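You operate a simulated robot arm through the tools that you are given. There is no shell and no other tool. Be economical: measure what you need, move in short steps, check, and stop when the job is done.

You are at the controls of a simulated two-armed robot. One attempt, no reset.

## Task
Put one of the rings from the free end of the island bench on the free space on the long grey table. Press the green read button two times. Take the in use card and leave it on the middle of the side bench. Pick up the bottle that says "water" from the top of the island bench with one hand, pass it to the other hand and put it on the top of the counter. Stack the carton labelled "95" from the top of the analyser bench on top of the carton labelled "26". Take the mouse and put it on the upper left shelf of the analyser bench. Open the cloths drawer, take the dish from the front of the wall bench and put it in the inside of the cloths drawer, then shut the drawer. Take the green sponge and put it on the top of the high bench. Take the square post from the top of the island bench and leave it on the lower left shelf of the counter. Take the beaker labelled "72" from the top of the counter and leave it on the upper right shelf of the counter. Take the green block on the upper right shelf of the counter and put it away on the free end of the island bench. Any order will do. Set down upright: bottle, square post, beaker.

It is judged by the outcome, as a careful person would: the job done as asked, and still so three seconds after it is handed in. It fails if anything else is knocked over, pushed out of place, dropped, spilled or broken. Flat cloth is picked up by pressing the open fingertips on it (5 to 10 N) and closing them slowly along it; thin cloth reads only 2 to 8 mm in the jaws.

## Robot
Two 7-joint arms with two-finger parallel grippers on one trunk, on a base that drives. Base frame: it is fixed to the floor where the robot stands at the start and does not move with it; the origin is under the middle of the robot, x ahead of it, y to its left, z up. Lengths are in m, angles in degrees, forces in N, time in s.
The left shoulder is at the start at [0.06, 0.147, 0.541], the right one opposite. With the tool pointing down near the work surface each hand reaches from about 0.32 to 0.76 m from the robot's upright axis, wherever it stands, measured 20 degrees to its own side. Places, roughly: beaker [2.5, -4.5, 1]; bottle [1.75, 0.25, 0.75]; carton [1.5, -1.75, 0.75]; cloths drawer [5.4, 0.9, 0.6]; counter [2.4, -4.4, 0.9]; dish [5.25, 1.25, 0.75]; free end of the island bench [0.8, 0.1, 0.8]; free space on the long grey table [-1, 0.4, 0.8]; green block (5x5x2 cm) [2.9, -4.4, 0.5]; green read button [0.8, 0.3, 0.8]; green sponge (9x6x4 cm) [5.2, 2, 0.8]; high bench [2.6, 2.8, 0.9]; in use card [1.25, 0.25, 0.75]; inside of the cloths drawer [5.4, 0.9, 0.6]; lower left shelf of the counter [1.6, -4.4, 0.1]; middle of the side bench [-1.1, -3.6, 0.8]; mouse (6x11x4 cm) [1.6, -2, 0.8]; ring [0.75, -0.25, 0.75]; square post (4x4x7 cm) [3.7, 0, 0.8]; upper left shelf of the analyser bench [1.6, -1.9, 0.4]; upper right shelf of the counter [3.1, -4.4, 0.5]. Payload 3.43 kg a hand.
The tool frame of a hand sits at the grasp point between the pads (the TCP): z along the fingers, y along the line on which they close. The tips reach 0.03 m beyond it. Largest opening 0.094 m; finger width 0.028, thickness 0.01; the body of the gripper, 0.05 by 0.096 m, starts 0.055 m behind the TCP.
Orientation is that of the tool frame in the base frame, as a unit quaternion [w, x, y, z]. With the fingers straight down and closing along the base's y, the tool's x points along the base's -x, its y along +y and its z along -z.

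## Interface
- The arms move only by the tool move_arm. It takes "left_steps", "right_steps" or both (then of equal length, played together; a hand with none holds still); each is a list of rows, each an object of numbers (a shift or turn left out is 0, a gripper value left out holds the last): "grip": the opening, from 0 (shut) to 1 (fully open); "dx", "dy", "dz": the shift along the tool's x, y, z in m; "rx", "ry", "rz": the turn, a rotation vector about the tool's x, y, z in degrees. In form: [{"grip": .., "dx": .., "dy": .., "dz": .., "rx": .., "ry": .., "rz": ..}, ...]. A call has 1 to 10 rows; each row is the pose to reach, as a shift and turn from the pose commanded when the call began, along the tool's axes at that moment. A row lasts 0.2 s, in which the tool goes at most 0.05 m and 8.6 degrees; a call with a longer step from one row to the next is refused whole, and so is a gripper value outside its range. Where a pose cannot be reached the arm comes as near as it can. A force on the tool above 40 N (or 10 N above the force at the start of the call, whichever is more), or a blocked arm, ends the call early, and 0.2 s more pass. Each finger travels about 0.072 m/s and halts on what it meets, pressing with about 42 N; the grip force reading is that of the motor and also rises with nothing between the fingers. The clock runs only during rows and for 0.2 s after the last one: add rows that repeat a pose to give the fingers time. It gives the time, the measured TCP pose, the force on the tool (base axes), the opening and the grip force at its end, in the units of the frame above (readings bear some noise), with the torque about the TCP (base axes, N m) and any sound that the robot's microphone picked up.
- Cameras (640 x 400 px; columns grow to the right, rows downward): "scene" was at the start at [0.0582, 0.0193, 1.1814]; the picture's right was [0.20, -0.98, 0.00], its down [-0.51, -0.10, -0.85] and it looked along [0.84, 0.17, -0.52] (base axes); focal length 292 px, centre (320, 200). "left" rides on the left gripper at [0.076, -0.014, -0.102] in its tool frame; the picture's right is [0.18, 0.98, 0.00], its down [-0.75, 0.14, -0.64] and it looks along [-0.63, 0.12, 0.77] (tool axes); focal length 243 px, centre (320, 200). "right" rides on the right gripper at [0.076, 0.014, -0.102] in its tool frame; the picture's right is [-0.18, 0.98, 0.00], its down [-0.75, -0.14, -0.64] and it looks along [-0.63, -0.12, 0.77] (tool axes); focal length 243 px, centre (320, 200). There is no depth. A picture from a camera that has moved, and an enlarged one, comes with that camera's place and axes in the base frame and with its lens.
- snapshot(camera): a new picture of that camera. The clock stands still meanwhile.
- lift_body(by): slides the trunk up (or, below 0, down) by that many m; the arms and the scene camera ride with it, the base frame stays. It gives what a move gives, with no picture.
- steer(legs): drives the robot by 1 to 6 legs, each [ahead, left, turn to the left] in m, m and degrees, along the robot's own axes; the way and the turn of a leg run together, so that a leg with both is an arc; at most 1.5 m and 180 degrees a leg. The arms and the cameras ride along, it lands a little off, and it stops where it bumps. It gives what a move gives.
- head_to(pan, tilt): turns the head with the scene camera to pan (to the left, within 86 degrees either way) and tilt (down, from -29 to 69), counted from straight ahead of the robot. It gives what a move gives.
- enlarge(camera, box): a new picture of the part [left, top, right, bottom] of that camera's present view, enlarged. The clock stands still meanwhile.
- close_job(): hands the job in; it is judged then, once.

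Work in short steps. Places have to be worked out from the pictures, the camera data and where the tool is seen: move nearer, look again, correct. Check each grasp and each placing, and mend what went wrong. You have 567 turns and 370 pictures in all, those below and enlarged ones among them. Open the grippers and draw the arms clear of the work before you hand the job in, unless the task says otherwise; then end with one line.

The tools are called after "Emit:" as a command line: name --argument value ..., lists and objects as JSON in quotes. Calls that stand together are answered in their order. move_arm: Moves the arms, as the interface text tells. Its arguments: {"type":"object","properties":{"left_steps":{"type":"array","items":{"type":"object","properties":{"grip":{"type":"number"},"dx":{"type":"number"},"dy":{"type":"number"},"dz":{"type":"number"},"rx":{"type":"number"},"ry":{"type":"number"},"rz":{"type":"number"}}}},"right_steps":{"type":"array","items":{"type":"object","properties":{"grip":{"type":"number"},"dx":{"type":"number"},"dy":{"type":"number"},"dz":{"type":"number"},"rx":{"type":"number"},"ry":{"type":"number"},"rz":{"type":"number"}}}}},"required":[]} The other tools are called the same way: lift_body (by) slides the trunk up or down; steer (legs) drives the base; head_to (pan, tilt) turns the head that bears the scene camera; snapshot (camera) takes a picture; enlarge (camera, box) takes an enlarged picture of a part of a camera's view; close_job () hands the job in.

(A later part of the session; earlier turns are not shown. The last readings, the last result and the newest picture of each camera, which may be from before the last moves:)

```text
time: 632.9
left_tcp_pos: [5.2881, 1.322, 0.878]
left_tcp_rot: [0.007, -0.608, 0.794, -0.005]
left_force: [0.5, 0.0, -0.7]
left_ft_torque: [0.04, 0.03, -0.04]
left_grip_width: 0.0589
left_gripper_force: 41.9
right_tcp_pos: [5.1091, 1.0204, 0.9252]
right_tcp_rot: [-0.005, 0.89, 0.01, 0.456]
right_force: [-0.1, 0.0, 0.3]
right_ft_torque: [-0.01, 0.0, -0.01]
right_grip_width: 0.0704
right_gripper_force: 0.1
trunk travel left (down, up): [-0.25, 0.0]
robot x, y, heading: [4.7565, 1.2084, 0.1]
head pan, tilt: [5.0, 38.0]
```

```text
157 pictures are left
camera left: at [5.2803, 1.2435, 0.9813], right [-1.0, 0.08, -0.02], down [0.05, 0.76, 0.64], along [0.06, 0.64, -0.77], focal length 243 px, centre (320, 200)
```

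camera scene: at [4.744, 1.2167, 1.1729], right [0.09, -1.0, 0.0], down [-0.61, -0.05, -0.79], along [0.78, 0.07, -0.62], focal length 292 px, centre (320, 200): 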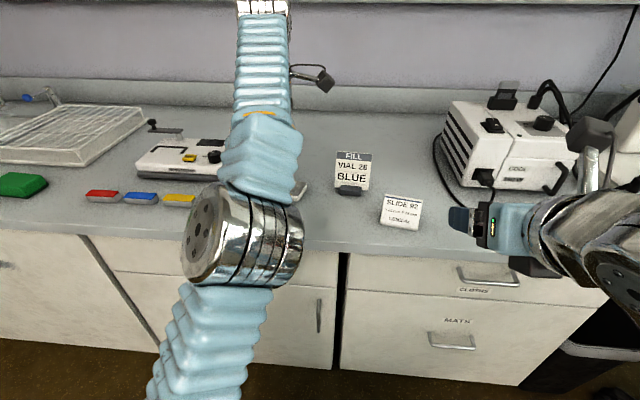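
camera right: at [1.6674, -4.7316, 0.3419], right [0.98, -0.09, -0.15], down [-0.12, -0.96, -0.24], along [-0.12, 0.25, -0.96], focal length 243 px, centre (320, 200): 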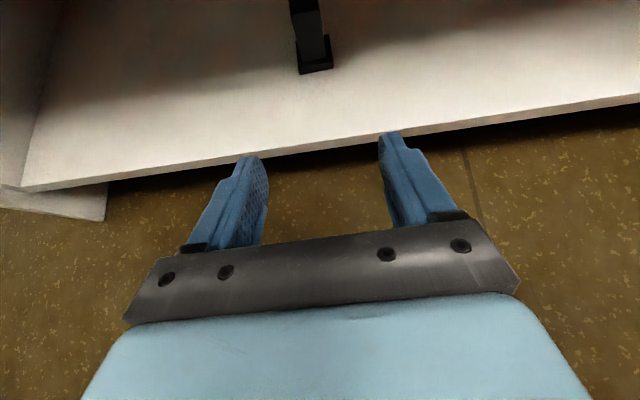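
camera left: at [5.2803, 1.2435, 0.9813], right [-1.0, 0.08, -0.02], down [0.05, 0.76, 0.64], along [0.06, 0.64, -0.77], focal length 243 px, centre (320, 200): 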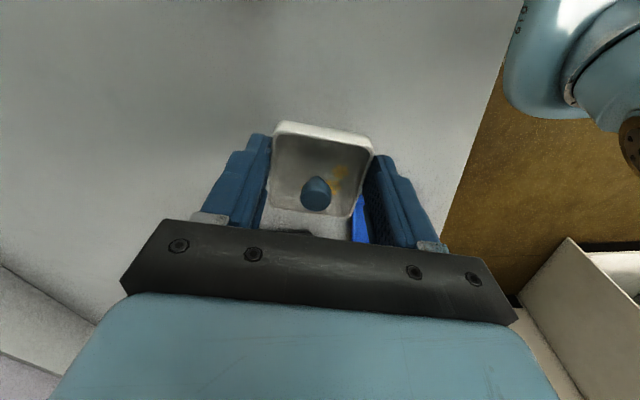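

Dish secured. Draw it back, back the base off, and reorient the right hand: level and rolled 90° to grip the drawer handle.

Emit:
move_arm --left_steps '[{"dz": -0.02, "dy": 0.035, "dx": 0.009}, {"dz": -0.04, "dy": 0.07, "dx": 0.018}, {"dz": -0.06, "dy": 0.105, "dx": 0.027}, {"dz": -0.08, "dy": 0.14, "dx": 0.036}, {"dz": -0.1, "dy": 0.164, "dx": 0.044}]'

Emit:
steer --legs '[[-0.35, 0, 0]]'

Emit:
move_arm --right_steps '[{"ry": 7.2}, {"ry": 14.4}, {"ry": 21.6}, {"ry": 28.8}, {"ry": 36}, {"ry": 36}]'

Emit:
move_arm --right_steps '[{"rz": 8.5}, {"rz": 17}, {"rz": 25.5}, {"rz": 34}, {"rz": 42.5}, {"rz": 51}, {"rz": 59.5}, {"rz": 68}, {"rz": 76.5}, {"rz": 85}]'

Emit:
snapshot --camera "scene"

```text
time: 634.1
left_tcp_pos: [5.1177, 1.32, 0.9768]
left_tcp_rot: [0.006, -0.608, 0.794, -0.005]
left_force: [0.3, 0.2, -1.2]
left_ft_torque: [0.04, 0.01, 0.01]
left_grip_width: 0.0586
left_gripper_force: 41.9
right_tcp_pos: [5.1086, 1.0198, 0.9252]
right_tcp_rot: [-0.006, 0.891, 0.011, 0.455]
right_force: [0.9, 0.4, 0.5]
right_ft_torque: [0.02, 0.02, -0.04]
right_grip_width: 0.0703
right_gripper_force: 0.0
trunk travel left (down, up): [-0.25, 0.0]
robot x, y, heading: [4.7582, 1.2083, -0.1]
head pan, tilt: [5.0, 38.0]
```

```text
time: 636.4
left_tcp_pos: [4.7712, 1.3178, 0.9767]
left_tcp_rot: [0.006, -0.607, 0.795, -0.005]
left_force: [-0.3, -0.2, -1.0]
left_ft_torque: [-0.02, 0.02, -0.02]
left_grip_width: 0.0588
left_gripper_force: 42.0
right_tcp_pos: [4.7596, 1.0188, 0.925]
right_tcp_rot: [-0.003, 0.89, 0.008, 0.456]
right_force: [0.2, -0.8, 0.1]
right_ft_torque: [-0.03, 0.0, -0.02]
right_grip_width: 0.0703
right_gripper_force: 0.1
trunk travel left (down, up): [-0.25, 0.0]
robot x, y, heading: [4.4097, 1.2105, 0.0]
head pan, tilt: [5.0, 38.0]
```

```text
time: 637.8
left_tcp_pos: [4.7711, 1.3182, 0.9754]
left_tcp_rot: [0.007, -0.606, 0.795, -0.004]
left_force: [-0.2, -1.1, -0.5]
left_ft_torque: [0.03, -0.02, 0.02]
left_grip_width: 0.0591
left_gripper_force: 41.8
right_tcp_pos: [4.7661, 1.019, 0.9402]
right_tcp_rot: [-0.007, 0.706, 0.006, 0.708]
right_force: [0.2, -0.5, -0.2]
right_ft_torque: [0.03, 0.01, 0.03]
right_grip_width: 0.0708
right_gripper_force: 0.0
right hand out of reach, approached as far as the arm can: row 5, 6
trunk travel left (down, up): [-0.25, 0.0]
robot x, y, heading: [4.4116, 1.2046, -0.2]
head pan, tilt: [5.0, 38.0]
```

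```text
time: 640.0
left_tcp_pos: [4.7722, 1.3188, 0.9767]
left_tcp_rot: [0.006, -0.607, 0.795, -0.005]
left_force: [-0.1, 0.1, -0.4]
left_ft_torque: [-0.03, 0.03, -0.04]
left_grip_width: 0.0589
left_gripper_force: 42.5
right_tcp_pos: [4.7684, 1.0181, 0.9384]
right_tcp_rot: [-0.482, 0.524, -0.474, 0.518]
right_force: [-0.3, 1.4, 0.4]
right_ft_torque: [-0.02, 0.0, -0.08]
right_grip_width: 0.0705
right_gripper_force: 0.0
trunk travel left (down, up): [-0.25, 0.0]
robot x, y, heading: [4.4073, 1.2069, -0.4]
head pan, tilt: [5.0, 38.0]
```

```text
156 pictures are left
camera scene: at [4.4679, 1.2173, 1.1729], right [0.08, -1.0, 0.0], down [-0.61, -0.05, -0.79], along [0.78, 0.07, -0.62], focal length 292 px, centre (320, 200)
```

scene: 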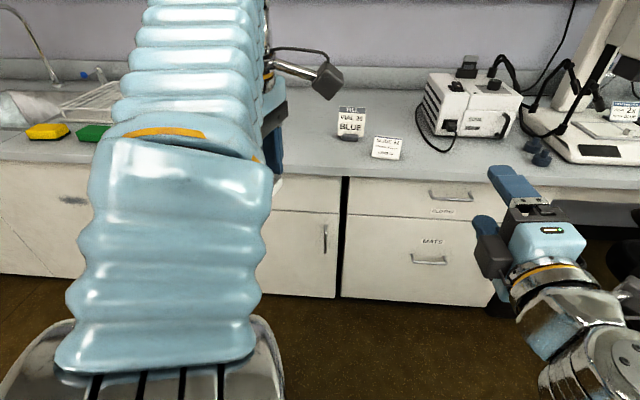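

Hand orientation works. Finish the roll and look with the right camera toward the handle.

Emit:
move_arm --right_steps '[{"rz": 5}, {"rz": 5}]'

Emit:
snapshot --camera "right"

Emit:
enlarge --camera "scene" --box '[320, 120, 540, 300]'

```text
time: 640.6
left_tcp_pos: [4.7705, 1.3186, 0.9756]
left_tcp_rot: [0.006, -0.607, 0.795, -0.005]
left_force: [-0.1, -0.2, -0.9]
left_ft_torque: [0.0, 0.02, 0.01]
left_grip_width: 0.0588
left_gripper_force: 42.2
right_tcp_pos: [4.7651, 1.0192, 0.9388]
right_tcp_rot: [0.505, -0.504, 0.495, -0.496]
right_force: [0.3, 0.5, -0.4]
right_ft_torque: [-0.01, -0.02, -0.01]
right_grip_width: 0.0705
right_gripper_force: 0.0
trunk travel left (down, up): [-0.25, 0.0]
robot x, y, heading: [4.4075, 1.2096, 0.2]
head pan, tilt: [5.0, 38.0]
```

```text
155 pictures are left
camera right: at [4.6652, 0.941, 0.9258], right [0.0, 0.18, -0.98], down [-0.66, 0.74, 0.14], along [0.75, 0.65, 0.12], focal length 243 px, centre (320, 200)
```

right: 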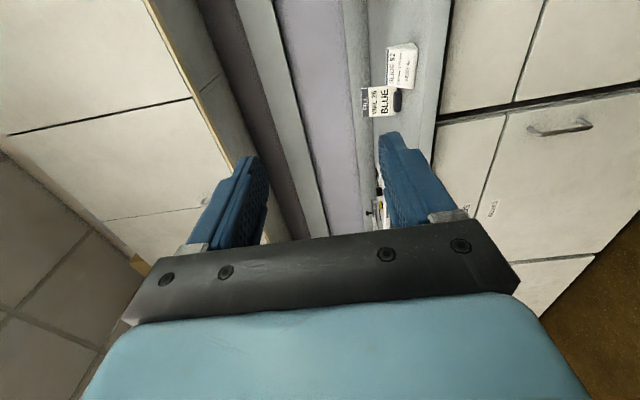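

```text
2.22 times, centred on (430, 210) of scene
camera zoom: at [4.4675, 1.2165, 1.1729], right [0.09, -1.0, 0.0], down [-0.61, -0.05, -0.79], along [0.79, 0.07, -0.62], focal length 649 px, centre (76, 178)
```

zoom: 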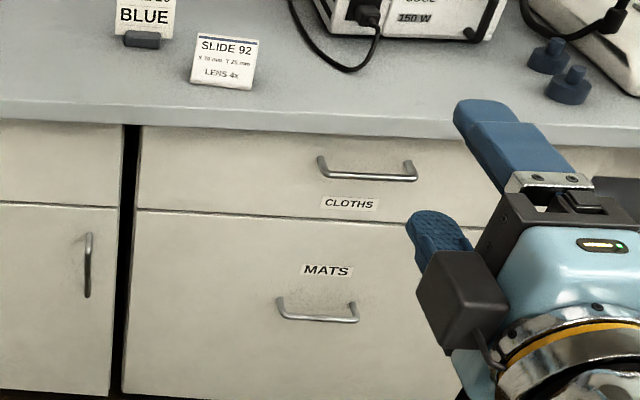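

Handle bar spans y≈0.865–0.977 at z≈0.69, x≈5.13. Lower the right hand to that line, fully open.

Emit:
move_arm --right_steps '[{"dx": 0.016, "dy": 0.042, "grip": 1}, {"dx": 0.033, "dy": 0.083}, {"dx": 0.05, "dy": 0.125}, {"dx": 0.066, "dy": 0.167}, {"dx": 0.083, "dy": 0.208}, {"dx": 0.1, "dy": 0.25}, {"dx": 0.1, "dy": 0.25}]'

Emit:
snapshot --camera "scene"

Emit:
snapshot --camera "right"

```text
time: 642.2
left_tcp_pos: [4.7706, 1.3178, 0.9768]
left_tcp_rot: [0.007, -0.606, 0.795, -0.005]
left_force: [-0.1, -0.8, -0.7]
left_ft_torque: [0.0, 0.0, 0.0]
left_grip_width: 0.0591
left_gripper_force: 41.8
right_tcp_pos: [4.8482, 0.8144, 0.6844]
right_tcp_rot: [0.506, -0.504, 0.494, -0.496]
right_force: [-1.0, -0.4, 0.6]
right_ft_torque: [-0.02, 0.0, 0.04]
right_grip_width: 0.0942
right_gripper_force: 0.1
right hand out of reach, approached as far as the arm can: row 1, 2, 3, 4, 5, 6, 7
trunk travel left (down, up): [-0.25, 0.0]
robot x, y, heading: [4.4094, 1.2089, -0.1]
head pan, tilt: [5.0, 38.0]
```

```text
153 pictures are left
camera scene: at [4.4672, 1.2163, 1.1729], right [0.08, -1.0, 0.0], down [-0.61, -0.05, -0.79], along [0.79, 0.07, -0.62], focal length 292 px, centre (320, 200)
```

scene: 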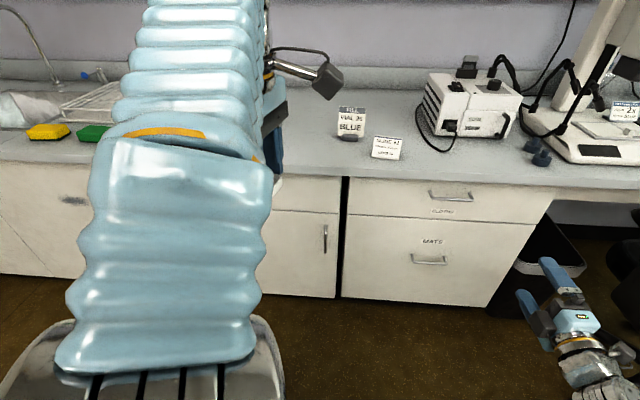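

```text
152 pictures are left
camera right: at [4.7482, 0.7368, 0.6699], right [0.0, 0.18, -0.98], down [-0.66, 0.74, 0.14], along [0.75, 0.65, 0.12], focal length 243 px, centre (320, 200)
```

right: 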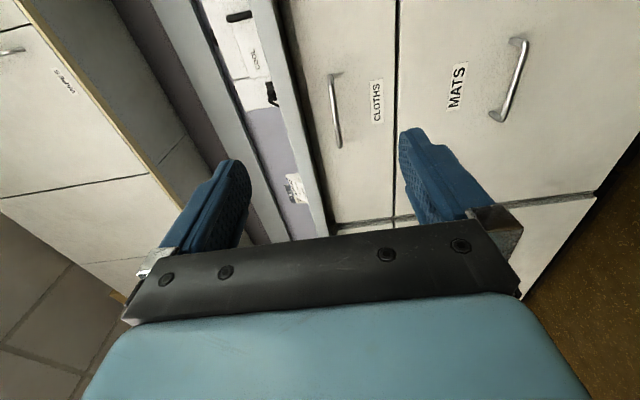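

Combined sightings: handle at ≈(5.148, 0.90, 0.67). Shift left 0.085 and advance 0.23.

Emit:
steer --legs '[[0, 0.085, 0], [0.23, 0, 0]]'

Emit:
snapshot --camera "right"

Emit:
snapshot --camera "scene"

```text
time: 644.6
left_tcp_pos: [5.0003, 1.4031, 0.9763]
left_tcp_rot: [0.006, -0.606, 0.795, -0.005]
left_force: [-0.3, 0.6, -1.0]
left_ft_torque: [0.0, 0.02, -0.02]
left_grip_width: 0.0589
left_gripper_force: 42.3
right_tcp_pos: [5.0783, 0.8998, 0.6835]
right_tcp_rot: [0.506, -0.504, 0.494, -0.496]
right_force: [0.0, 0.0, -0.1]
right_ft_torque: [0.01, 0.01, 0.01]
right_grip_width: 0.0938
right_gripper_force: 0.0
trunk travel left (down, up): [-0.25, 0.0]
robot x, y, heading: [4.6426, 1.2939, -0.2]
head pan, tilt: [5.0, 38.0]
```

```text
151 pictures are left
camera right: at [4.9777, 0.8219, 0.6705], right [0.0, 0.18, -0.98], down [-0.66, 0.74, 0.14], along [0.75, 0.65, 0.12], focal length 243 px, centre (320, 200)
```

right: 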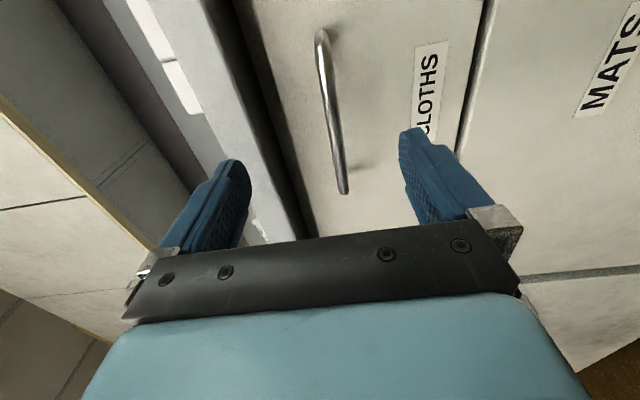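

```text
150 pictures are left
camera scene: at [4.6968, 1.3016, 1.1729], right [0.08, -1.0, 0.0], down [-0.61, -0.05, -0.79], along [0.79, 0.07, -0.62], focal length 292 px, centre (320, 200)
```

scene: 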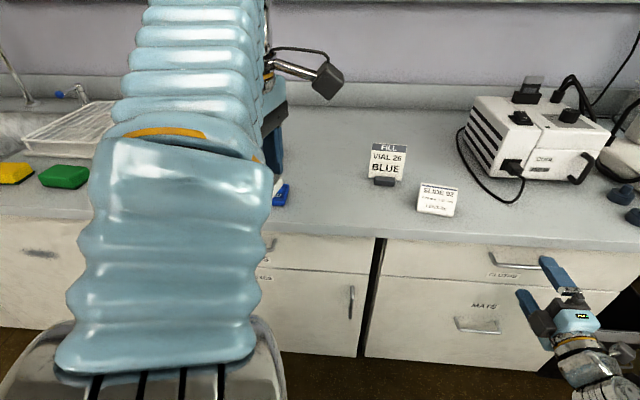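

Handle is between the fingers (z≈0.674). Narrow the opening, lower 8 mm, and advance.

Emit:
move_arm --right_steps '[{"dy": 0.008, "grip": 0.6}, {"dy": 0.008}, {"dy": 0.008, "dz": 0.02}, {"dy": 0.008, "dz": 0.04}, {"dy": 0.008, "dz": 0.055}, {"dy": 0.008, "dz": 0.055}]'

Emit:
snapshot --camera "right"

```text
time: 646.0
left_tcp_pos: [5.0009, 1.4029, 0.977]
left_tcp_rot: [0.006, -0.606, 0.795, -0.005]
left_force: [-0.2, 0.1, 0.3]
left_ft_torque: [-0.02, 0.01, 0.0]
left_grip_width: 0.0589
left_gripper_force: 42.2
right_tcp_pos: [5.1335, 0.9025, 0.6766]
right_tcp_rot: [0.506, -0.505, 0.494, -0.496]
right_force: [-0.3, -0.5, 0.1]
right_ft_torque: [0.0, 0.03, -0.02]
right_grip_width: 0.0566
right_gripper_force: 0.1
trunk travel left (down, up): [-0.25, 0.0]
robot x, y, heading: [4.6408, 1.2896, -0.1]
head pan, tilt: [5.0, 38.0]
```

```text
149 pictures are left
camera right: at [5.0333, 0.8233, 0.663], right [0.0, 0.18, -0.98], down [-0.66, 0.74, 0.14], along [0.75, 0.65, 0.12], focal length 243 px, centre (320, 200)
```

right: 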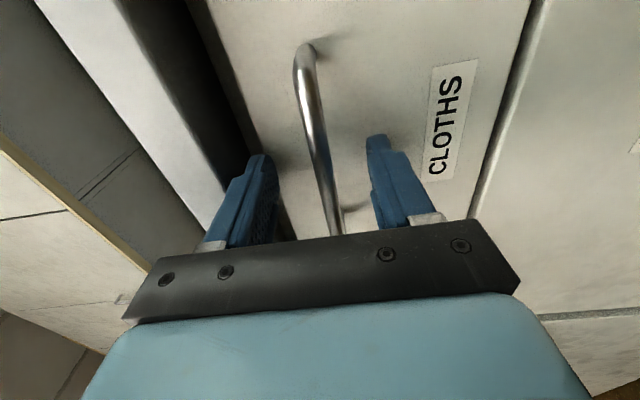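

Close on the handle.

Emit:
move_arm --right_steps '[{"dz": 0.006}, {"dz": 0.006, "grip": 0.4}, {"dz": 0.006, "grip": 0.2}, {"dz": 0.006, "grip": 0.05}, {"dz": 0.006, "grip": 0.0}, {"dz": 0.006, "grip": 0.0}]'

Emit:
snapshot --camera "right"

```text
time: 647.4
left_tcp_pos: [5.0014, 1.4028, 0.9762]
left_tcp_rot: [0.007, -0.606, 0.795, -0.004]
left_force: [-0.1, -1.1, -0.9]
left_ft_torque: [0.03, 0.01, -0.01]
left_grip_width: 0.0589
left_gripper_force: 42.1
right_tcp_pos: [5.1404, 0.9011, 0.6739]
right_tcp_rot: [0.505, -0.505, 0.498, -0.493]
right_force: [-1.0, -1.5, -13.3]
right_ft_torque: [-0.36, 0.02, 0.48]
right_grip_width: 0.0146
right_gripper_force: 45.0
trunk travel left (down, up): [-0.25, 0.0]
robot x, y, heading: [4.6394, 1.2962, -0.1]
head pan, tilt: [5.0, 38.0]
stopped in row 6 (right hand): the force on the tool passed its limit at 42 N (the readings are from after the stop); the commanded pose is now the measured one
```

```text
148 pictures are left
camera right: at [5.0391, 0.8235, 0.66], right [-0.01, 0.19, -0.98], down [-0.66, 0.74, 0.15], along [0.75, 0.65, 0.12], focal length 243 px, centre (320, 200)
```

right: 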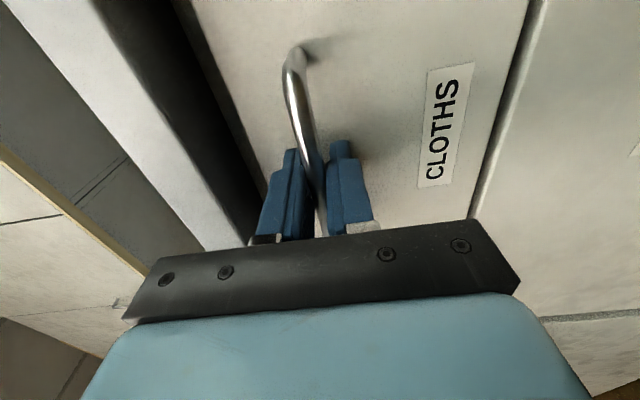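

Handle gripped. Pull by driving back 0.25 m.

Emit:
steer --legs '[[-0.25, 0, 0]]'

Emit:
snapshot --camera "scene"

Emit:
snapshot --camera "right"

```text
time: 649.2
left_tcp_pos: [4.7516, 1.403, 0.9754]
left_tcp_rot: [0.005, -0.607, 0.794, -0.003]
left_force: [0.0, -0.1, -0.9]
left_ft_torque: [-0.02, -0.02, -0.02]
left_grip_width: 0.0588
left_gripper_force: 41.7
right_tcp_pos: [4.8927, 0.9014, 0.6735]
right_tcp_rot: [0.506, -0.504, 0.497, -0.492]
right_force: [-2.3, -10.9, -20.1]
right_ft_torque: [-0.34, -0.03, -1.07]
right_grip_width: 0.0143
right_gripper_force: 44.6
trunk travel left (down, up): [-0.25, 0.0]
robot x, y, heading: [4.3921, 1.2949, 0.0]
head pan, tilt: [5.0, 38.0]
```

```text
147 pictures are left
camera scene: at [4.449, 1.3007, 1.1728], right [0.09, -1.0, 0.0], down [-0.61, -0.05, -0.79], along [0.78, 0.07, -0.62], focal length 292 px, centre (320, 200)
```

scene: 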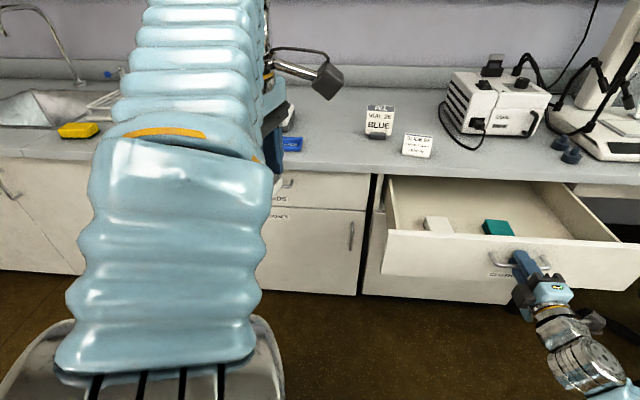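

```text
146 pictures are left
camera right: at [4.7912, 0.8238, 0.6598], right [-0.01, 0.19, -0.98], down [-0.66, 0.74, 0.15], along [0.75, 0.65, 0.12], focal length 243 px, centre (320, 200)
```

right: 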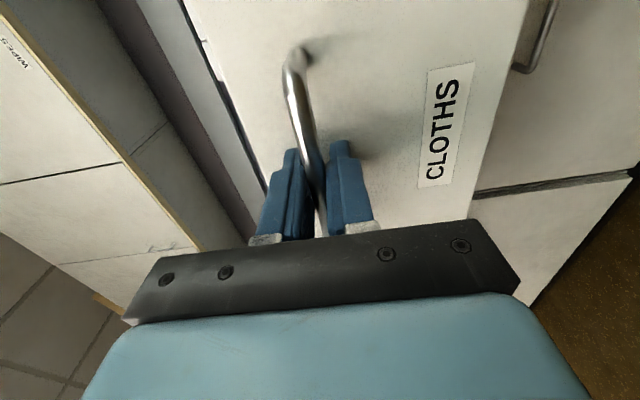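

Drawer open ~25 cm (two cloths inside). Release the handle and retract the right hand.

Emit:
move_arm --right_steps '[{"grip": 0.3}, {"grip": 0.6}, {"grip": 0.7}, {"grip": 0.7, "dz": -0.04}, {"grip": 0.7, "dz": -0.08}, {"grip": 0.7, "dz": -0.12}, {"grip": 0.7, "dz": -0.15, "dy": 0.03}, {"grip": 0.7, "dz": -0.18, "dy": 0.06}]'

Emit:
snapshot --camera "scene"

```text
time: 651.0
left_tcp_pos: [4.7522, 1.4031, 0.9768]
left_tcp_rot: [0.006, -0.607, 0.794, -0.004]
left_force: [0.7, 0.1, -0.9]
left_ft_torque: [0.01, -0.02, 0.01]
left_grip_width: 0.0588
left_gripper_force: 42.4
right_tcp_pos: [4.7585, 0.8627, 0.6379]
right_tcp_rot: [-0.505, 0.506, -0.496, 0.493]
right_force: [0.8, -0.4, -1.0]
right_ft_torque: [0.02, -0.05, -0.01]
right_grip_width: 0.0657
right_gripper_force: 0.0
right hand out of reach, approached as far as the arm can: row 5, 6, 7, 8
trunk travel left (down, up): [-0.25, 0.0]
robot x, y, heading: [4.3891, 1.2952, 0.1]
head pan, tilt: [5.0, 38.0]
```

```text
145 pictures are left
camera scene: at [4.4478, 1.3023, 1.1729], right [0.09, -1.0, 0.0], down [-0.61, -0.05, -0.79], along [0.79, 0.07, -0.62], focal length 292 px, centre (320, 200)
```

scene: 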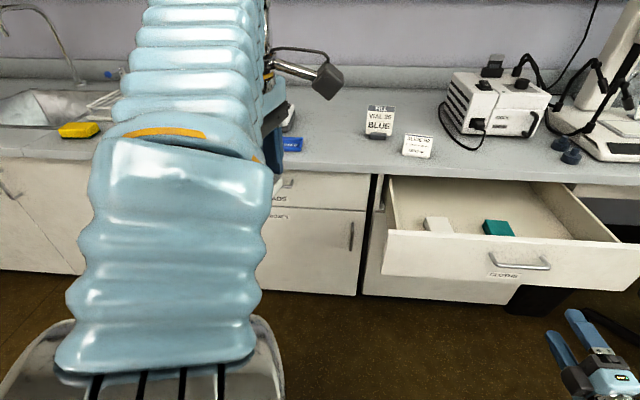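

Lower the right hand below the drawer so I can drive closer.

Emit:
move_arm --right_steps '[{"dy": 0.045}, {"dy": 0.09}, {"dy": 0.135}, {"dy": 0.18}, {"dy": 0.2}]'

Emit:
steer --legs '[[0, -0.2, 0], [0.13, 0, 0]]'

Emit:
head_to --pan 0 --tilt 45

Emit:
snapshot --camera "scene"

Emit:
snapshot --camera "left"

```text
time: 652.2
left_tcp_pos: [4.7519, 1.4042, 0.9762]
left_tcp_rot: [0.006, -0.607, 0.795, -0.005]
left_force: [-0.4, 0.3, -0.2]
left_ft_torque: [-0.05, -0.01, -0.02]
left_grip_width: 0.0588
left_gripper_force: 42.0
right_tcp_pos: [4.7717, 0.8891, 0.5525]
right_tcp_rot: [-0.457, 0.543, -0.522, 0.473]
right_force: [-0.8, 0.7, 0.4]
right_ft_torque: [-0.04, 0.01, 0.02]
right_grip_width: 0.0657
right_gripper_force: 0.0
right hand out of reach, approached as far as the arm can: row 1, 2, 3, 4, 5
trunk travel left (down, up): [-0.25, 0.0]
robot x, y, heading: [4.3914, 1.293, -0.2]
head pan, tilt: [5.0, 38.0]
```

```text
time: 654.7
left_tcp_pos: [4.8818, 1.2021, 0.9761]
left_tcp_rot: [0.007, -0.607, 0.795, -0.004]
left_force: [0.4, 0.6, -0.9]
left_ft_torque: [-0.03, -0.01, 0.03]
left_grip_width: 0.0588
left_gripper_force: 42.5
right_tcp_pos: [4.9015, 0.6881, 0.5522]
right_tcp_rot: [-0.457, 0.543, -0.522, 0.473]
right_force: [-0.8, -0.1, 0.1]
right_ft_torque: [0.0, -0.02, 0.0]
right_grip_width: 0.0658
right_gripper_force: 0.2
trunk travel left (down, up): [-0.25, 0.0]
robot x, y, heading: [4.5226, 1.0912, 0.0]
head pan, tilt: [5.0, 38.0]
```

```text
time: 655.4
left_tcp_pos: [4.8821, 1.2038, 0.9765]
left_tcp_rot: [0.006, -0.607, 0.795, -0.005]
left_force: [-0.1, -0.3, 0.0]
left_ft_torque: [0.0, -0.02, -0.03]
left_grip_width: 0.0585
left_gripper_force: 41.7
right_tcp_pos: [4.9008, 0.6879, 0.5503]
right_tcp_rot: [-0.457, 0.543, -0.522, 0.474]
right_force: [-0.3, -0.5, -1.0]
right_ft_torque: [0.0, -0.02, -0.01]
right_grip_width: 0.0655
right_gripper_force: 0.1
trunk travel left (down, up): [-0.25, 0.0]
robot x, y, heading: [4.5206, 1.0914, 0.0]
head pan, tilt: [0.0, 45.0]
```

```text
144 pictures are left
camera scene: at [4.5737, 1.0939, 1.1627], right [0.0, -1.0, 0.0], down [-0.71, 0.0, -0.71], along [0.71, 0.0, -0.71], focal length 292 px, centre (320, 200)
```

scene: 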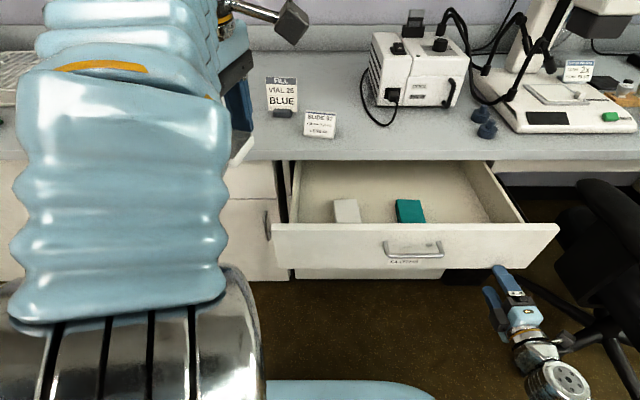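

```text
143 pictures are left
camera left: at [4.8738, 1.1249, 1.0791], right [-1.0, 0.08, -0.02], down [0.05, 0.76, 0.64], along [0.06, 0.64, -0.77], focal length 243 px, centre (320, 200)
```

left: 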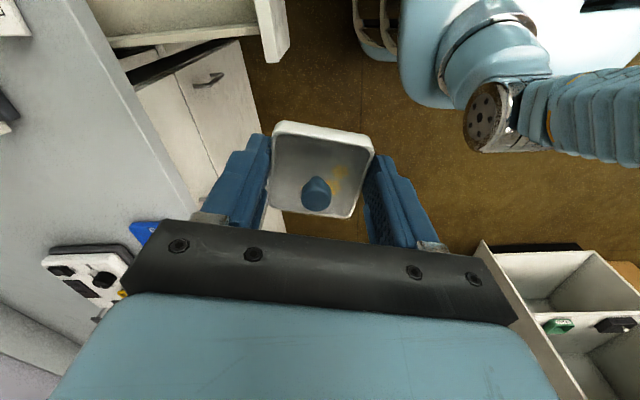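

Choose the gap between the two cloths (y≈0.947, x≈5.06). Strafe right 0.1 and bring the dish above it, squared up.

Emit:
steer --legs '[[0, -0.1, 0]]'

Emit:
move_arm --left_steps '[{"dx": 0.017, "dy": -0.035, "rz": -3}, {"dx": 0.035, "dy": -0.071, "rz": -6}, {"dx": 0.052, "dy": -0.106, "rz": -9}, {"dx": 0.069, "dy": -0.142, "rz": -12}, {"dx": 0.087, "dy": -0.177, "rz": -15}, {"dx": 0.104, "dy": -0.212, "rz": -15}, {"dx": 0.104, "dy": -0.212, "dz": 0.04, "rz": -15}, {"dx": 0.104, "dy": -0.212, "dz": 0.08, "rz": -15}, {"dx": 0.104, "dy": -0.212, "dz": 0.08, "rz": -15}]'

Emit:
snapshot --camera "left"

Emit:
snapshot --camera "scene"

```text
time: 656.5
left_tcp_pos: [4.8813, 1.1037, 0.976]
left_tcp_rot: [0.006, -0.607, 0.795, -0.005]
left_force: [0.3, 1.0, -1.3]
left_ft_torque: [-0.03, 0.01, 0.0]
left_grip_width: 0.0589
left_gripper_force: 42.5
right_tcp_pos: [4.9016, 0.5877, 0.5507]
right_tcp_rot: [-0.457, 0.543, -0.522, 0.474]
right_force: [-0.8, -0.2, -0.3]
right_ft_torque: [-0.02, -0.03, 0.01]
right_grip_width: 0.0659
right_gripper_force: 0.1
trunk travel left (down, up): [-0.25, 0.0]
robot x, y, heading: [4.5219, 0.9916, 0.1]
head pan, tilt: [0.0, 45.0]
```

```text
time: 658.5
left_tcp_pos: [5.0502, 0.9508, 0.8893]
left_tcp_rot: [0.006, -0.706, 0.709, -0.006]
left_force: [-0.6, 0.4, -0.8]
left_ft_torque: [-0.02, -0.02, 0.01]
left_grip_width: 0.0586
left_gripper_force: 42.3
left hand out of reach, approached as far as the arm can: row 3, 4, 5, 6, 7, 8, 9
right_tcp_pos: [4.9028, 0.5888, 0.5516]
right_tcp_rot: [-0.457, 0.543, -0.521, 0.473]
right_force: [-0.4, -0.1, 0.3]
right_ft_torque: [0.03, 0.01, 0.02]
right_grip_width: 0.0659
right_gripper_force: 0.0
trunk travel left (down, up): [-0.25, 0.0]
robot x, y, heading: [4.5252, 0.9971, 0.2]
head pan, tilt: [0.0, 45.0]
```

```text
142 pictures are left
camera left: at [5.0621, 0.874, 0.993], right [-0.98, -0.18, -0.02], down [-0.15, 0.75, 0.64], along [-0.1, 0.63, -0.77], focal length 243 px, centre (320, 200)
```

left: 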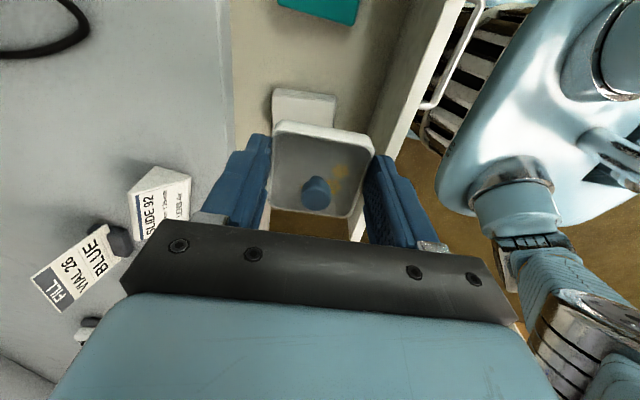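

```text
141 pictures are left
camera scene: at [4.5736, 0.9942, 1.1626], right [0.0, -1.0, 0.0], down [-0.71, 0.0, -0.71], along [0.71, 0.0, -0.71], focal length 292 px, centre (320, 200)
```

scene: 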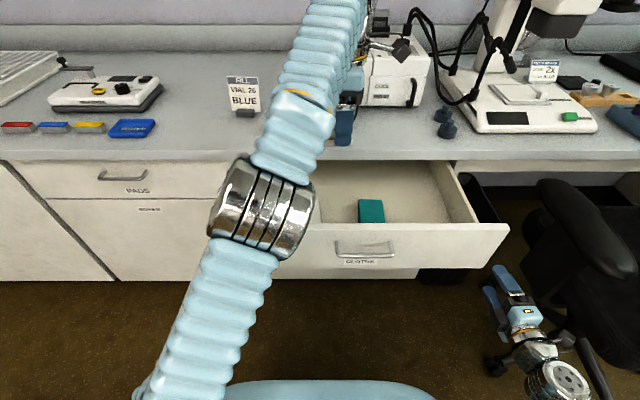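

Gap centre ≈ y 0.944. Lower part-way to z≈0.77 and check elbow clearance with the drawer front.

Emit:
move_arm --left_steps '[{"dx": 0.006, "dz": 0.03}, {"dx": 0.006, "dz": 0.06}, {"dx": 0.006, "dz": 0.09}, {"dx": 0.006, "dz": 0.12}, {"dx": 0.006, "dz": 0.12}]'

Emit:
snapshot --camera "scene"

Emit:
snapshot --camera "left"

```text
time: 659.7
left_tcp_pos: [5.0515, 0.9446, 0.7716]
left_tcp_rot: [0.006, -0.706, 0.708, -0.006]
left_force: [0.0, 0.5, -0.7]
left_ft_torque: [0.02, 0.03, 0.02]
left_grip_width: 0.059
left_gripper_force: 42.2
right_tcp_pos: [4.9026, 0.5889, 0.551]
right_tcp_rot: [-0.457, 0.543, -0.522, 0.473]
right_force: [-1.4, 0.4, 0.8]
right_ft_torque: [0.01, -0.04, -0.04]
right_grip_width: 0.0655
right_gripper_force: 0.2
trunk travel left (down, up): [-0.25, 0.0]
robot x, y, heading: [4.5224, 0.9915, -0.0]
head pan, tilt: [0.0, 45.0]
```

```text
140 pictures are left
camera scene: at [4.5736, 0.9942, 1.1626], right [0.0, -1.0, 0.0], down [-0.71, 0.0, -0.71], along [0.71, 0.0, -0.71], focal length 292 px, centre (320, 200)
```

scene: 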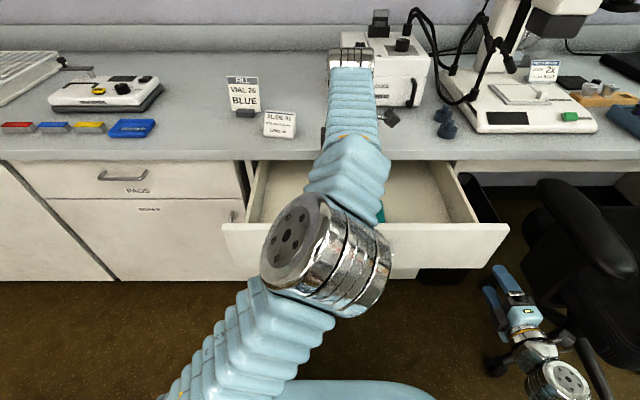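

```text
139 pictures are left
camera left: at [5.063, 0.8678, 0.8755], right [-0.98, -0.18, -0.02], down [-0.15, 0.75, 0.64], along [-0.1, 0.63, -0.77], focal length 243 px, centre (320, 200)
```

left: 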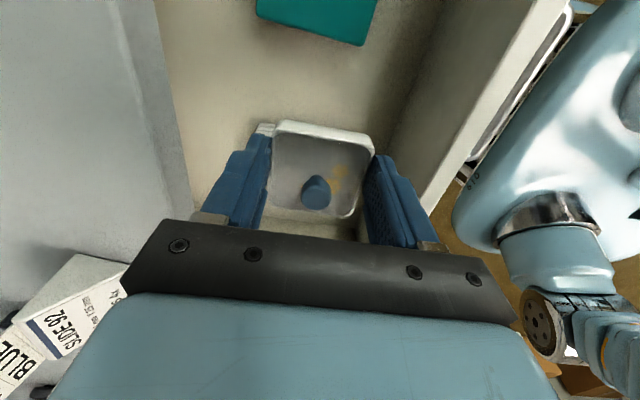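

Elbow is clear. Shift 12 mm toward the teal cloth to centre in the gap, then lower to contact.

Emit:
move_arm --left_steps '[{"dx": 0.012, "dz": 0.02}, {"dx": 0.012, "dz": 0.05}, {"dx": 0.012, "dz": 0.07}, {"dx": 0.012, "dz": 0.08}, {"dx": 0.012, "dz": 0.088}, {"dx": 0.012, "dz": 0.096}, {"dx": 0.012, "dz": 0.104}, {"dx": 0.012, "dz": 0.112}, {"dx": 0.012, "dz": 0.12}]'

Emit:
snapshot --camera "left"

Emit:
snapshot --camera "scene"

```text
time: 661.7
left_tcp_pos: [5.0529, 0.9343, 0.649]
left_tcp_rot: [0.005, -0.706, 0.709, -0.007]
left_force: [0.9, 0.5, -1.0]
left_ft_torque: [0.01, -0.01, -0.02]
left_grip_width: 0.0589
left_gripper_force: 42.7
right_tcp_pos: [4.9015, 0.5891, 0.5507]
right_tcp_rot: [-0.457, 0.543, -0.522, 0.474]
right_force: [0.3, 0.9, 0.3]
right_ft_torque: [0.0, 0.02, -0.01]
right_grip_width: 0.0656
right_gripper_force: 0.2
trunk travel left (down, up): [-0.25, 0.0]
robot x, y, heading: [4.5222, 0.9919, 0.1]
head pan, tilt: [0.0, 45.0]
```

```text
138 pictures are left
camera left: at [5.0654, 0.8575, 0.7525], right [-0.98, -0.18, -0.02], down [-0.15, 0.75, 0.64], along [-0.1, 0.63, -0.77], focal length 243 px, centre (320, 200)
```

left: 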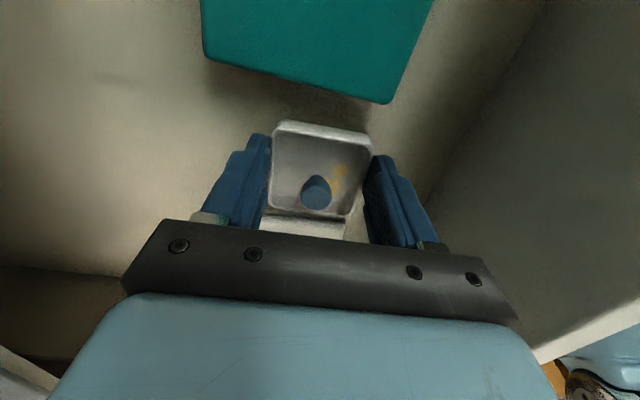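

```text
137 pictures are left
camera scene: at [4.5735, 0.9942, 1.1626], right [0.0, -1.0, 0.0], down [-0.71, 0.0, -0.71], along [0.71, 0.0, -0.71], focal length 292 px, centre (320, 200)
```

scene: 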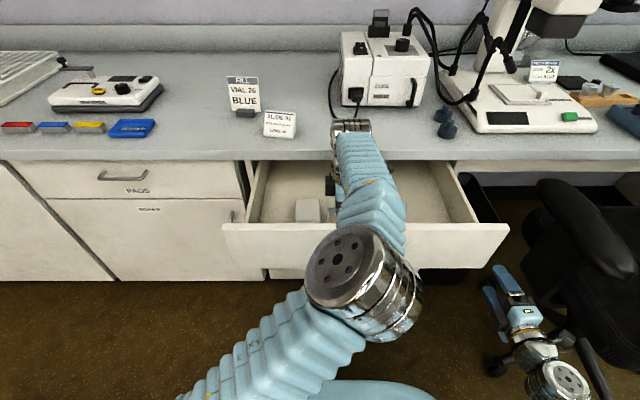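

Good fit. Continue down until contact.

Emit:
move_arm --left_steps '[{"dz": 0.006}, {"dz": 0.012}, {"dz": 0.018}, {"dz": 0.024}, {"dz": 0.03}, {"dz": 0.036}, {"dz": 0.042}, {"dz": 0.048}]'

Emit:
snapshot --camera "left"

```text
time: 662.9
left_tcp_pos: [5.054, 0.9341, 0.629]
left_tcp_rot: [0.009, -0.705, 0.709, -0.011]
left_force: [1.4, 1.3, 18.8]
left_ft_torque: [0.21, 0.5, -0.04]
left_grip_width: 0.0587
left_gripper_force: 41.9
right_tcp_pos: [4.9008, 0.5885, 0.5515]
right_tcp_rot: [-0.457, 0.543, -0.522, 0.473]
right_force: [0.4, 0.0, -0.5]
right_ft_torque: [-0.02, 0.01, 0.01]
right_grip_width: 0.0658
right_gripper_force: 0.0
trunk travel left (down, up): [-0.25, 0.0]
robot x, y, heading: [4.5242, 0.99, -0.3]
head pan, tilt: [0.0, 45.0]
stopped in row 5 (left hand): the force on the tool passed its limit at 55 N (the readings are from after the stop); the commanded pose is now the measured one
```

```text
136 pictures are left
camera left: at [5.0661, 0.8579, 0.7331], right [-0.98, -0.18, -0.03], down [-0.16, 0.76, 0.63], along [-0.09, 0.63, -0.77], focal length 243 px, centre (320, 200)
```

left: 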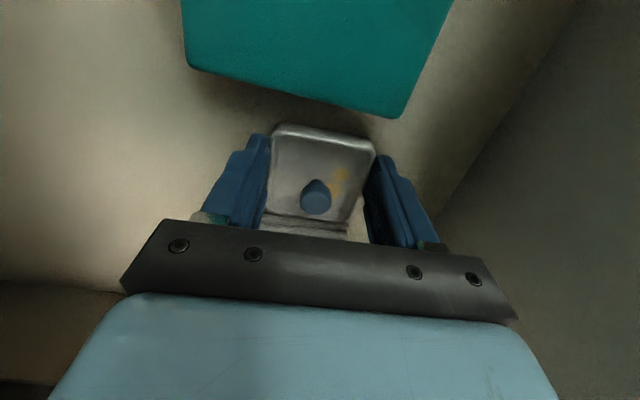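

Contact with the drawer floor. Open and lift out.

Emit:
move_arm --left_steps '[{"dz": -0.001}, {"dz": -0.001, "grip": 0.7}, {"dz": -0.001, "grip": 0.8}, {"dz": -0.001, "grip": 0.85}, {"dz": -0.03}, {"dz": -0.07}, {"dz": -0.11}, {"dz": -0.15}, {"dz": -0.19}, {"dz": -0.23}]'

Emit:
snapshot --camera "left"

```text
time: 665.0
left_tcp_pos: [5.0503, 0.9338, 0.8568]
left_tcp_rot: [0.007, -0.706, 0.708, -0.009]
left_force: [-0.9, -0.4, 0.0]
left_ft_torque: [0.01, -0.03, 0.0]
left_grip_width: 0.0798
left_gripper_force: 0.0
right_tcp_pos: [4.9026, 0.5886, 0.5518]
right_tcp_rot: [-0.457, 0.542, -0.522, 0.474]
right_force: [0.1, 0.6, 0.3]
right_ft_torque: [0.0, -0.01, 0.02]
right_grip_width: 0.0658
right_gripper_force: 0.1
trunk travel left (down, up): [-0.25, 0.0]
robot x, y, heading: [4.5193, 0.9951, -0.1]
head pan, tilt: [0.0, 45.0]
```

```text
135 pictures are left
camera left: at [5.061, 0.8575, 0.9611], right [-0.98, -0.18, -0.02], down [-0.15, 0.76, 0.64], along [-0.1, 0.63, -0.77], focal length 243 px, centre (320, 200)
```

left: 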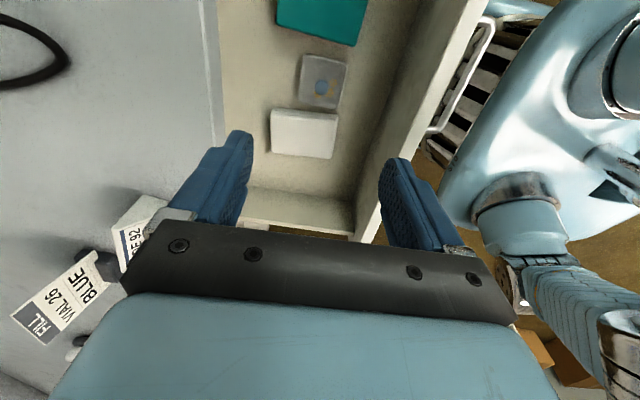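

Dish rests in the drawer between the cloths. Withdraw the left hand, back off and realign the right hand with the handle.

Emit:
move_arm --left_steps '[{"dz": -0.03, "dy": 0.03}, {"dz": -0.06, "dy": 0.07}, {"dz": -0.09, "dy": 0.11}, {"dz": -0.12, "dy": 0.15}]' --right_steps '[{"rx": 2, "ry": -0.2, "rz": 0.5}, {"rx": 4, "ry": -0.4, "rz": 1}, {"rx": 6, "ry": -0.6, "rz": 1.5}, {"rx": 8, "ry": -0.85, "rz": 2}]'

Emit:
steer --legs '[[-0.25, 0, 0], [0, 0.3, 0]]'

Emit:
move_arm --right_steps '[{"dy": -0.03, "dz": 0.01}, {"dy": -0.06, "dz": 0.02}, {"dy": -0.09, "dz": 0.03}, {"dy": -0.12, "dz": 0.04}, {"dy": -0.12, "dz": 0.04}]'

Emit:
snapshot --camera "right"

Emit:
snapshot --camera "scene"

```text
time: 666.0
left_tcp_pos: [4.8952, 0.9353, 0.9733]
left_tcp_rot: [0.007, -0.705, 0.709, -0.009]
left_force: [-0.2, -0.3, -0.5]
left_ft_torque: [0.04, 0.0, 0.06]
left_grip_width: 0.0796
left_gripper_force: 0.1
right_tcp_pos: [4.9017, 0.5887, 0.5511]
right_tcp_rot: [-0.457, 0.544, -0.522, 0.473]
right_force: [-0.5, -0.5, -0.2]
right_ft_torque: [-0.02, 0.01, 0.01]
right_grip_width: 0.0659
right_gripper_force: 0.1
right hand out of reach, approached as far as the arm can: row 2, 3, 4
trunk travel left (down, up): [-0.25, 0.0]
robot x, y, heading: [4.5189, 0.9918, -0.1]
head pan, tilt: [0.0, 45.0]
```

```text
time: 669.5
left_tcp_pos: [4.6483, 1.2297, 0.9732]
left_tcp_rot: [0.006, -0.702, 0.712, -0.009]
left_force: [-0.2, 0.7, 0.7]
left_ft_torque: [0.02, 0.01, 0.0]
left_grip_width: 0.0799
left_gripper_force: 0.1
right_tcp_pos: [4.6489, 0.8815, 0.5522]
right_tcp_rot: [-0.455, 0.54, -0.524, 0.476]
right_force: [-0.9, -0.6, -0.6]
right_ft_torque: [-0.03, 0.02, 0.03]
right_grip_width: 0.0659
right_gripper_force: 0.0
trunk travel left (down, up): [-0.25, 0.0]
robot x, y, heading: [4.2723, 1.2818, -0.8]
head pan, tilt: [0.0, 45.0]
```

```text
time: 670.7
left_tcp_pos: [4.6471, 1.2301, 0.9726]
left_tcp_rot: [0.006, -0.702, 0.712, -0.009]
left_force: [0.1, 0.4, -0.1]
left_ft_torque: [-0.03, 0.01, -0.01]
left_grip_width: 0.0799
left_gripper_force: 0.1
right_tcp_pos: [4.7062, 0.885, 0.6653]
right_tcp_rot: [-0.455, 0.54, -0.524, 0.476]
right_force: [0.2, -1.1, 0.8]
right_ft_torque: [-0.01, 0.0, -0.01]
right_grip_width: 0.066
right_gripper_force: 0.0
right hand out of reach, approached as far as the arm can: row 1, 2, 3
trunk travel left (down, up): [-0.25, 0.0]
robot x, y, heading: [4.2741, 1.29, -1.0]
head pan, tilt: [0.0, 45.0]
```

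```text
134 pictures are left
camera right: at [4.6027, 0.8096, 0.6681], right [-0.13, 0.15, -0.98], down [-0.62, 0.76, 0.2], along [0.78, 0.63, -0.01], focal length 243 px, centre (320, 200)
```

right: 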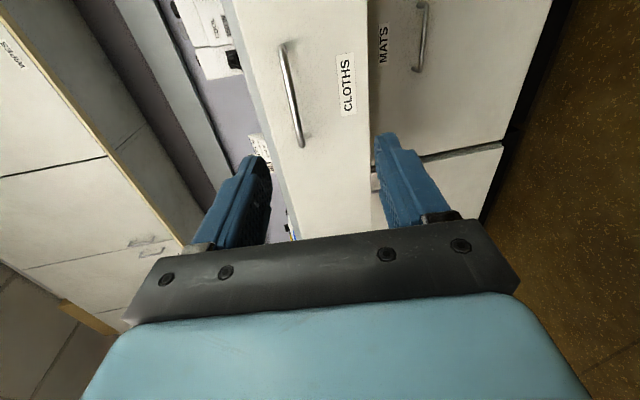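

```text
133 pictures are left
camera scene: at [4.3247, 1.2907, 1.1626], right [-0.01, -1.0, 0.0], down [-0.71, 0.01, -0.71], along [0.71, -0.01, -0.71], focal length 292 px, centre (320, 200)
```

scene: 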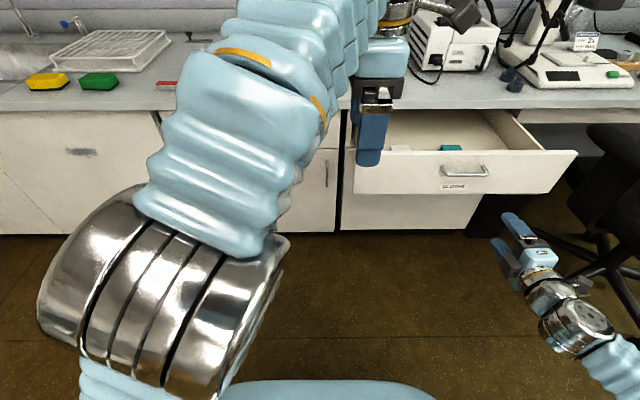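

Now restore level orientation and view the handle.

Emit:
move_arm --right_steps '[{"rx": 4, "ry": -0.4, "rz": 1}, {"rx": 8, "ry": -0.85, "rz": 2}, {"rx": 8, "ry": -0.85, "rz": 2}]'

Emit:
snapshot --camera "right"

```text
time: 671.5
left_tcp_pos: [4.6467, 1.2295, 0.973]
left_tcp_rot: [0.007, -0.702, 0.712, -0.01]
left_force: [0.2, -0.4, 0.6]
left_ft_torque: [0.0, -0.01, -0.02]
left_grip_width: 0.0797
left_gripper_force: 0.1
right_tcp_pos: [4.7057, 0.8862, 0.6657]
right_tcp_rot: [0.504, -0.501, 0.496, -0.498]
right_force: [-0.4, 0.2, -0.2]
right_ft_torque: [0.02, 0.01, 0.02]
right_grip_width: 0.0658
right_gripper_force: 0.1
trunk travel left (down, up): [-0.25, 0.0]
robot x, y, heading: [4.2719, 1.2884, -0.8]
head pan, tilt: [0.0, 45.0]
```

```text
132 pictures are left
camera right: at [4.6041, 0.8087, 0.651], right [0.0, 0.18, -0.98], down [-0.65, 0.75, 0.14], along [0.76, 0.64, 0.12], focal length 243 px, centre (320, 200)
```

right: 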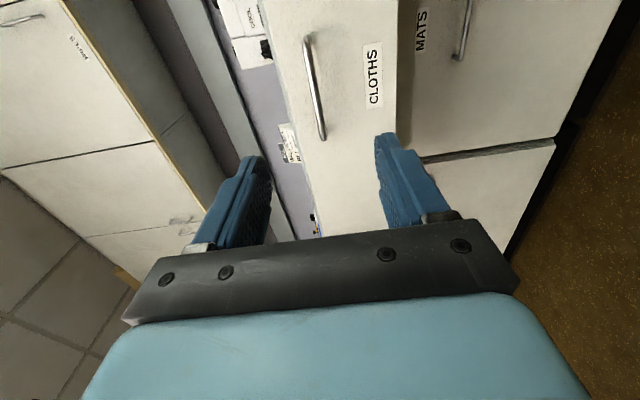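

Handle at ≈(4.90,0.89,0.671), well lined up. Advance and grip.

Emit:
steer --legs '[[0.14, 0, 0.8]]'

Emit:
snapshot --camera "right"

```text
time: 672.8
left_tcp_pos: [4.7866, 1.2351, 0.9748]
left_tcp_rot: [-0.007, 0.707, -0.707, 0.009]
left_force: [-0.5, 0.7, 0.6]
left_ft_torque: [-0.01, 0.01, 0.0]
left_grip_width: 0.0799
left_gripper_force: 0.1
right_tcp_pos: [4.8506, 0.8915, 0.6635]
right_tcp_rot: [0.507, -0.505, 0.493, -0.495]
right_force: [-0.4, -0.4, -0.5]
right_ft_torque: [-0.01, 0.0, 0.02]
right_grip_width: 0.066
right_gripper_force: 0.1
trunk travel left (down, up): [-0.25, 0.0]
robot x, y, heading: [4.4139, 1.2871, 0.2]
head pan, tilt: [0.0, 45.0]
```

```text
131 pictures are left
camera right: at [4.7501, 0.8132, 0.6512], right [0.0, 0.18, -0.98], down [-0.66, 0.74, 0.14], along [0.75, 0.65, 0.12], focal length 243 px, centre (320, 200)
```

right: 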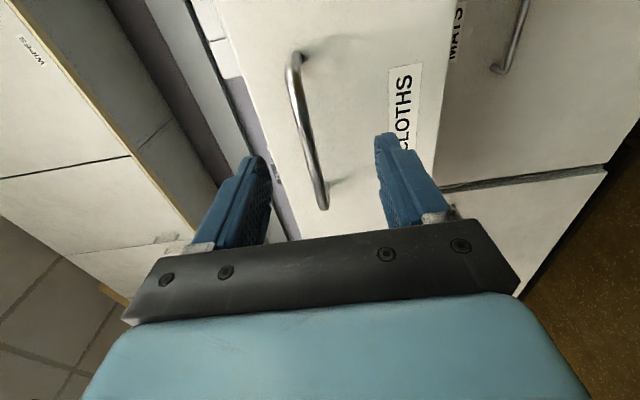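

Emit:
move_arm --right_steps '[{"dy": -0.009, "dz": 0.02}, {"dy": -0.009, "dz": 0.042}, {"dy": -0.009, "dz": 0.042}, {"dy": -0.009, "dz": 0.042, "grip": 0.45}, {"dy": -0.009, "dz": 0.042, "grip": 0.25}, {"dy": -0.009, "dz": 0.042, "grip": 0.1}, {"dy": -0.009, "dz": 0.042, "grip": 0.0}, {"dy": -0.009, "dz": 0.042, "grip": 0.0}]'

Emit:
snapshot --camera "right"

```text
time: 674.6
left_tcp_pos: [4.7874, 1.2348, 0.9742]
left_tcp_rot: [0.006, -0.707, 0.708, -0.009]
left_force: [0.1, 0.3, 0.3]
left_ft_torque: [-0.02, 0.0, -0.01]
left_grip_width: 0.0797
left_gripper_force: 0.1
right_tcp_pos: [4.8927, 0.8917, 0.6731]
right_tcp_rot: [0.507, -0.506, 0.493, -0.494]
right_force: [-2.9, 4.1, -13.3]
right_ft_torque: [-0.09, 0.12, -0.32]
right_grip_width: 0.0098
right_gripper_force: 43.3
trunk travel left (down, up): [-0.25, 0.0]
robot x, y, heading: [4.4147, 1.2873, 0.3]
head pan, tilt: [0.0, 45.0]
```

```text
130 pictures are left
camera right: at [4.7923, 0.814, 0.6595], right [0.0, 0.18, -0.98], down [-0.66, 0.74, 0.14], along [0.75, 0.65, 0.12], focal length 243 px, centre (320, 200)
```

right: 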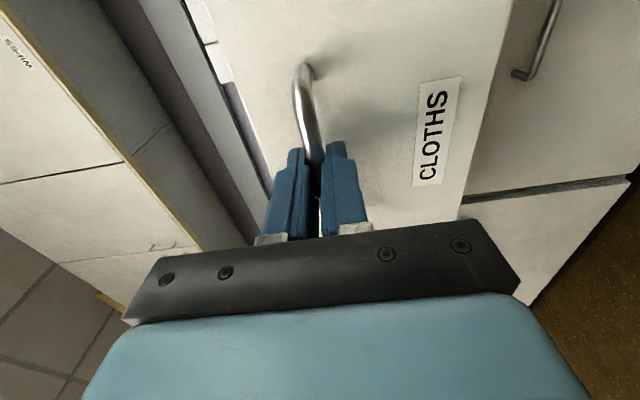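

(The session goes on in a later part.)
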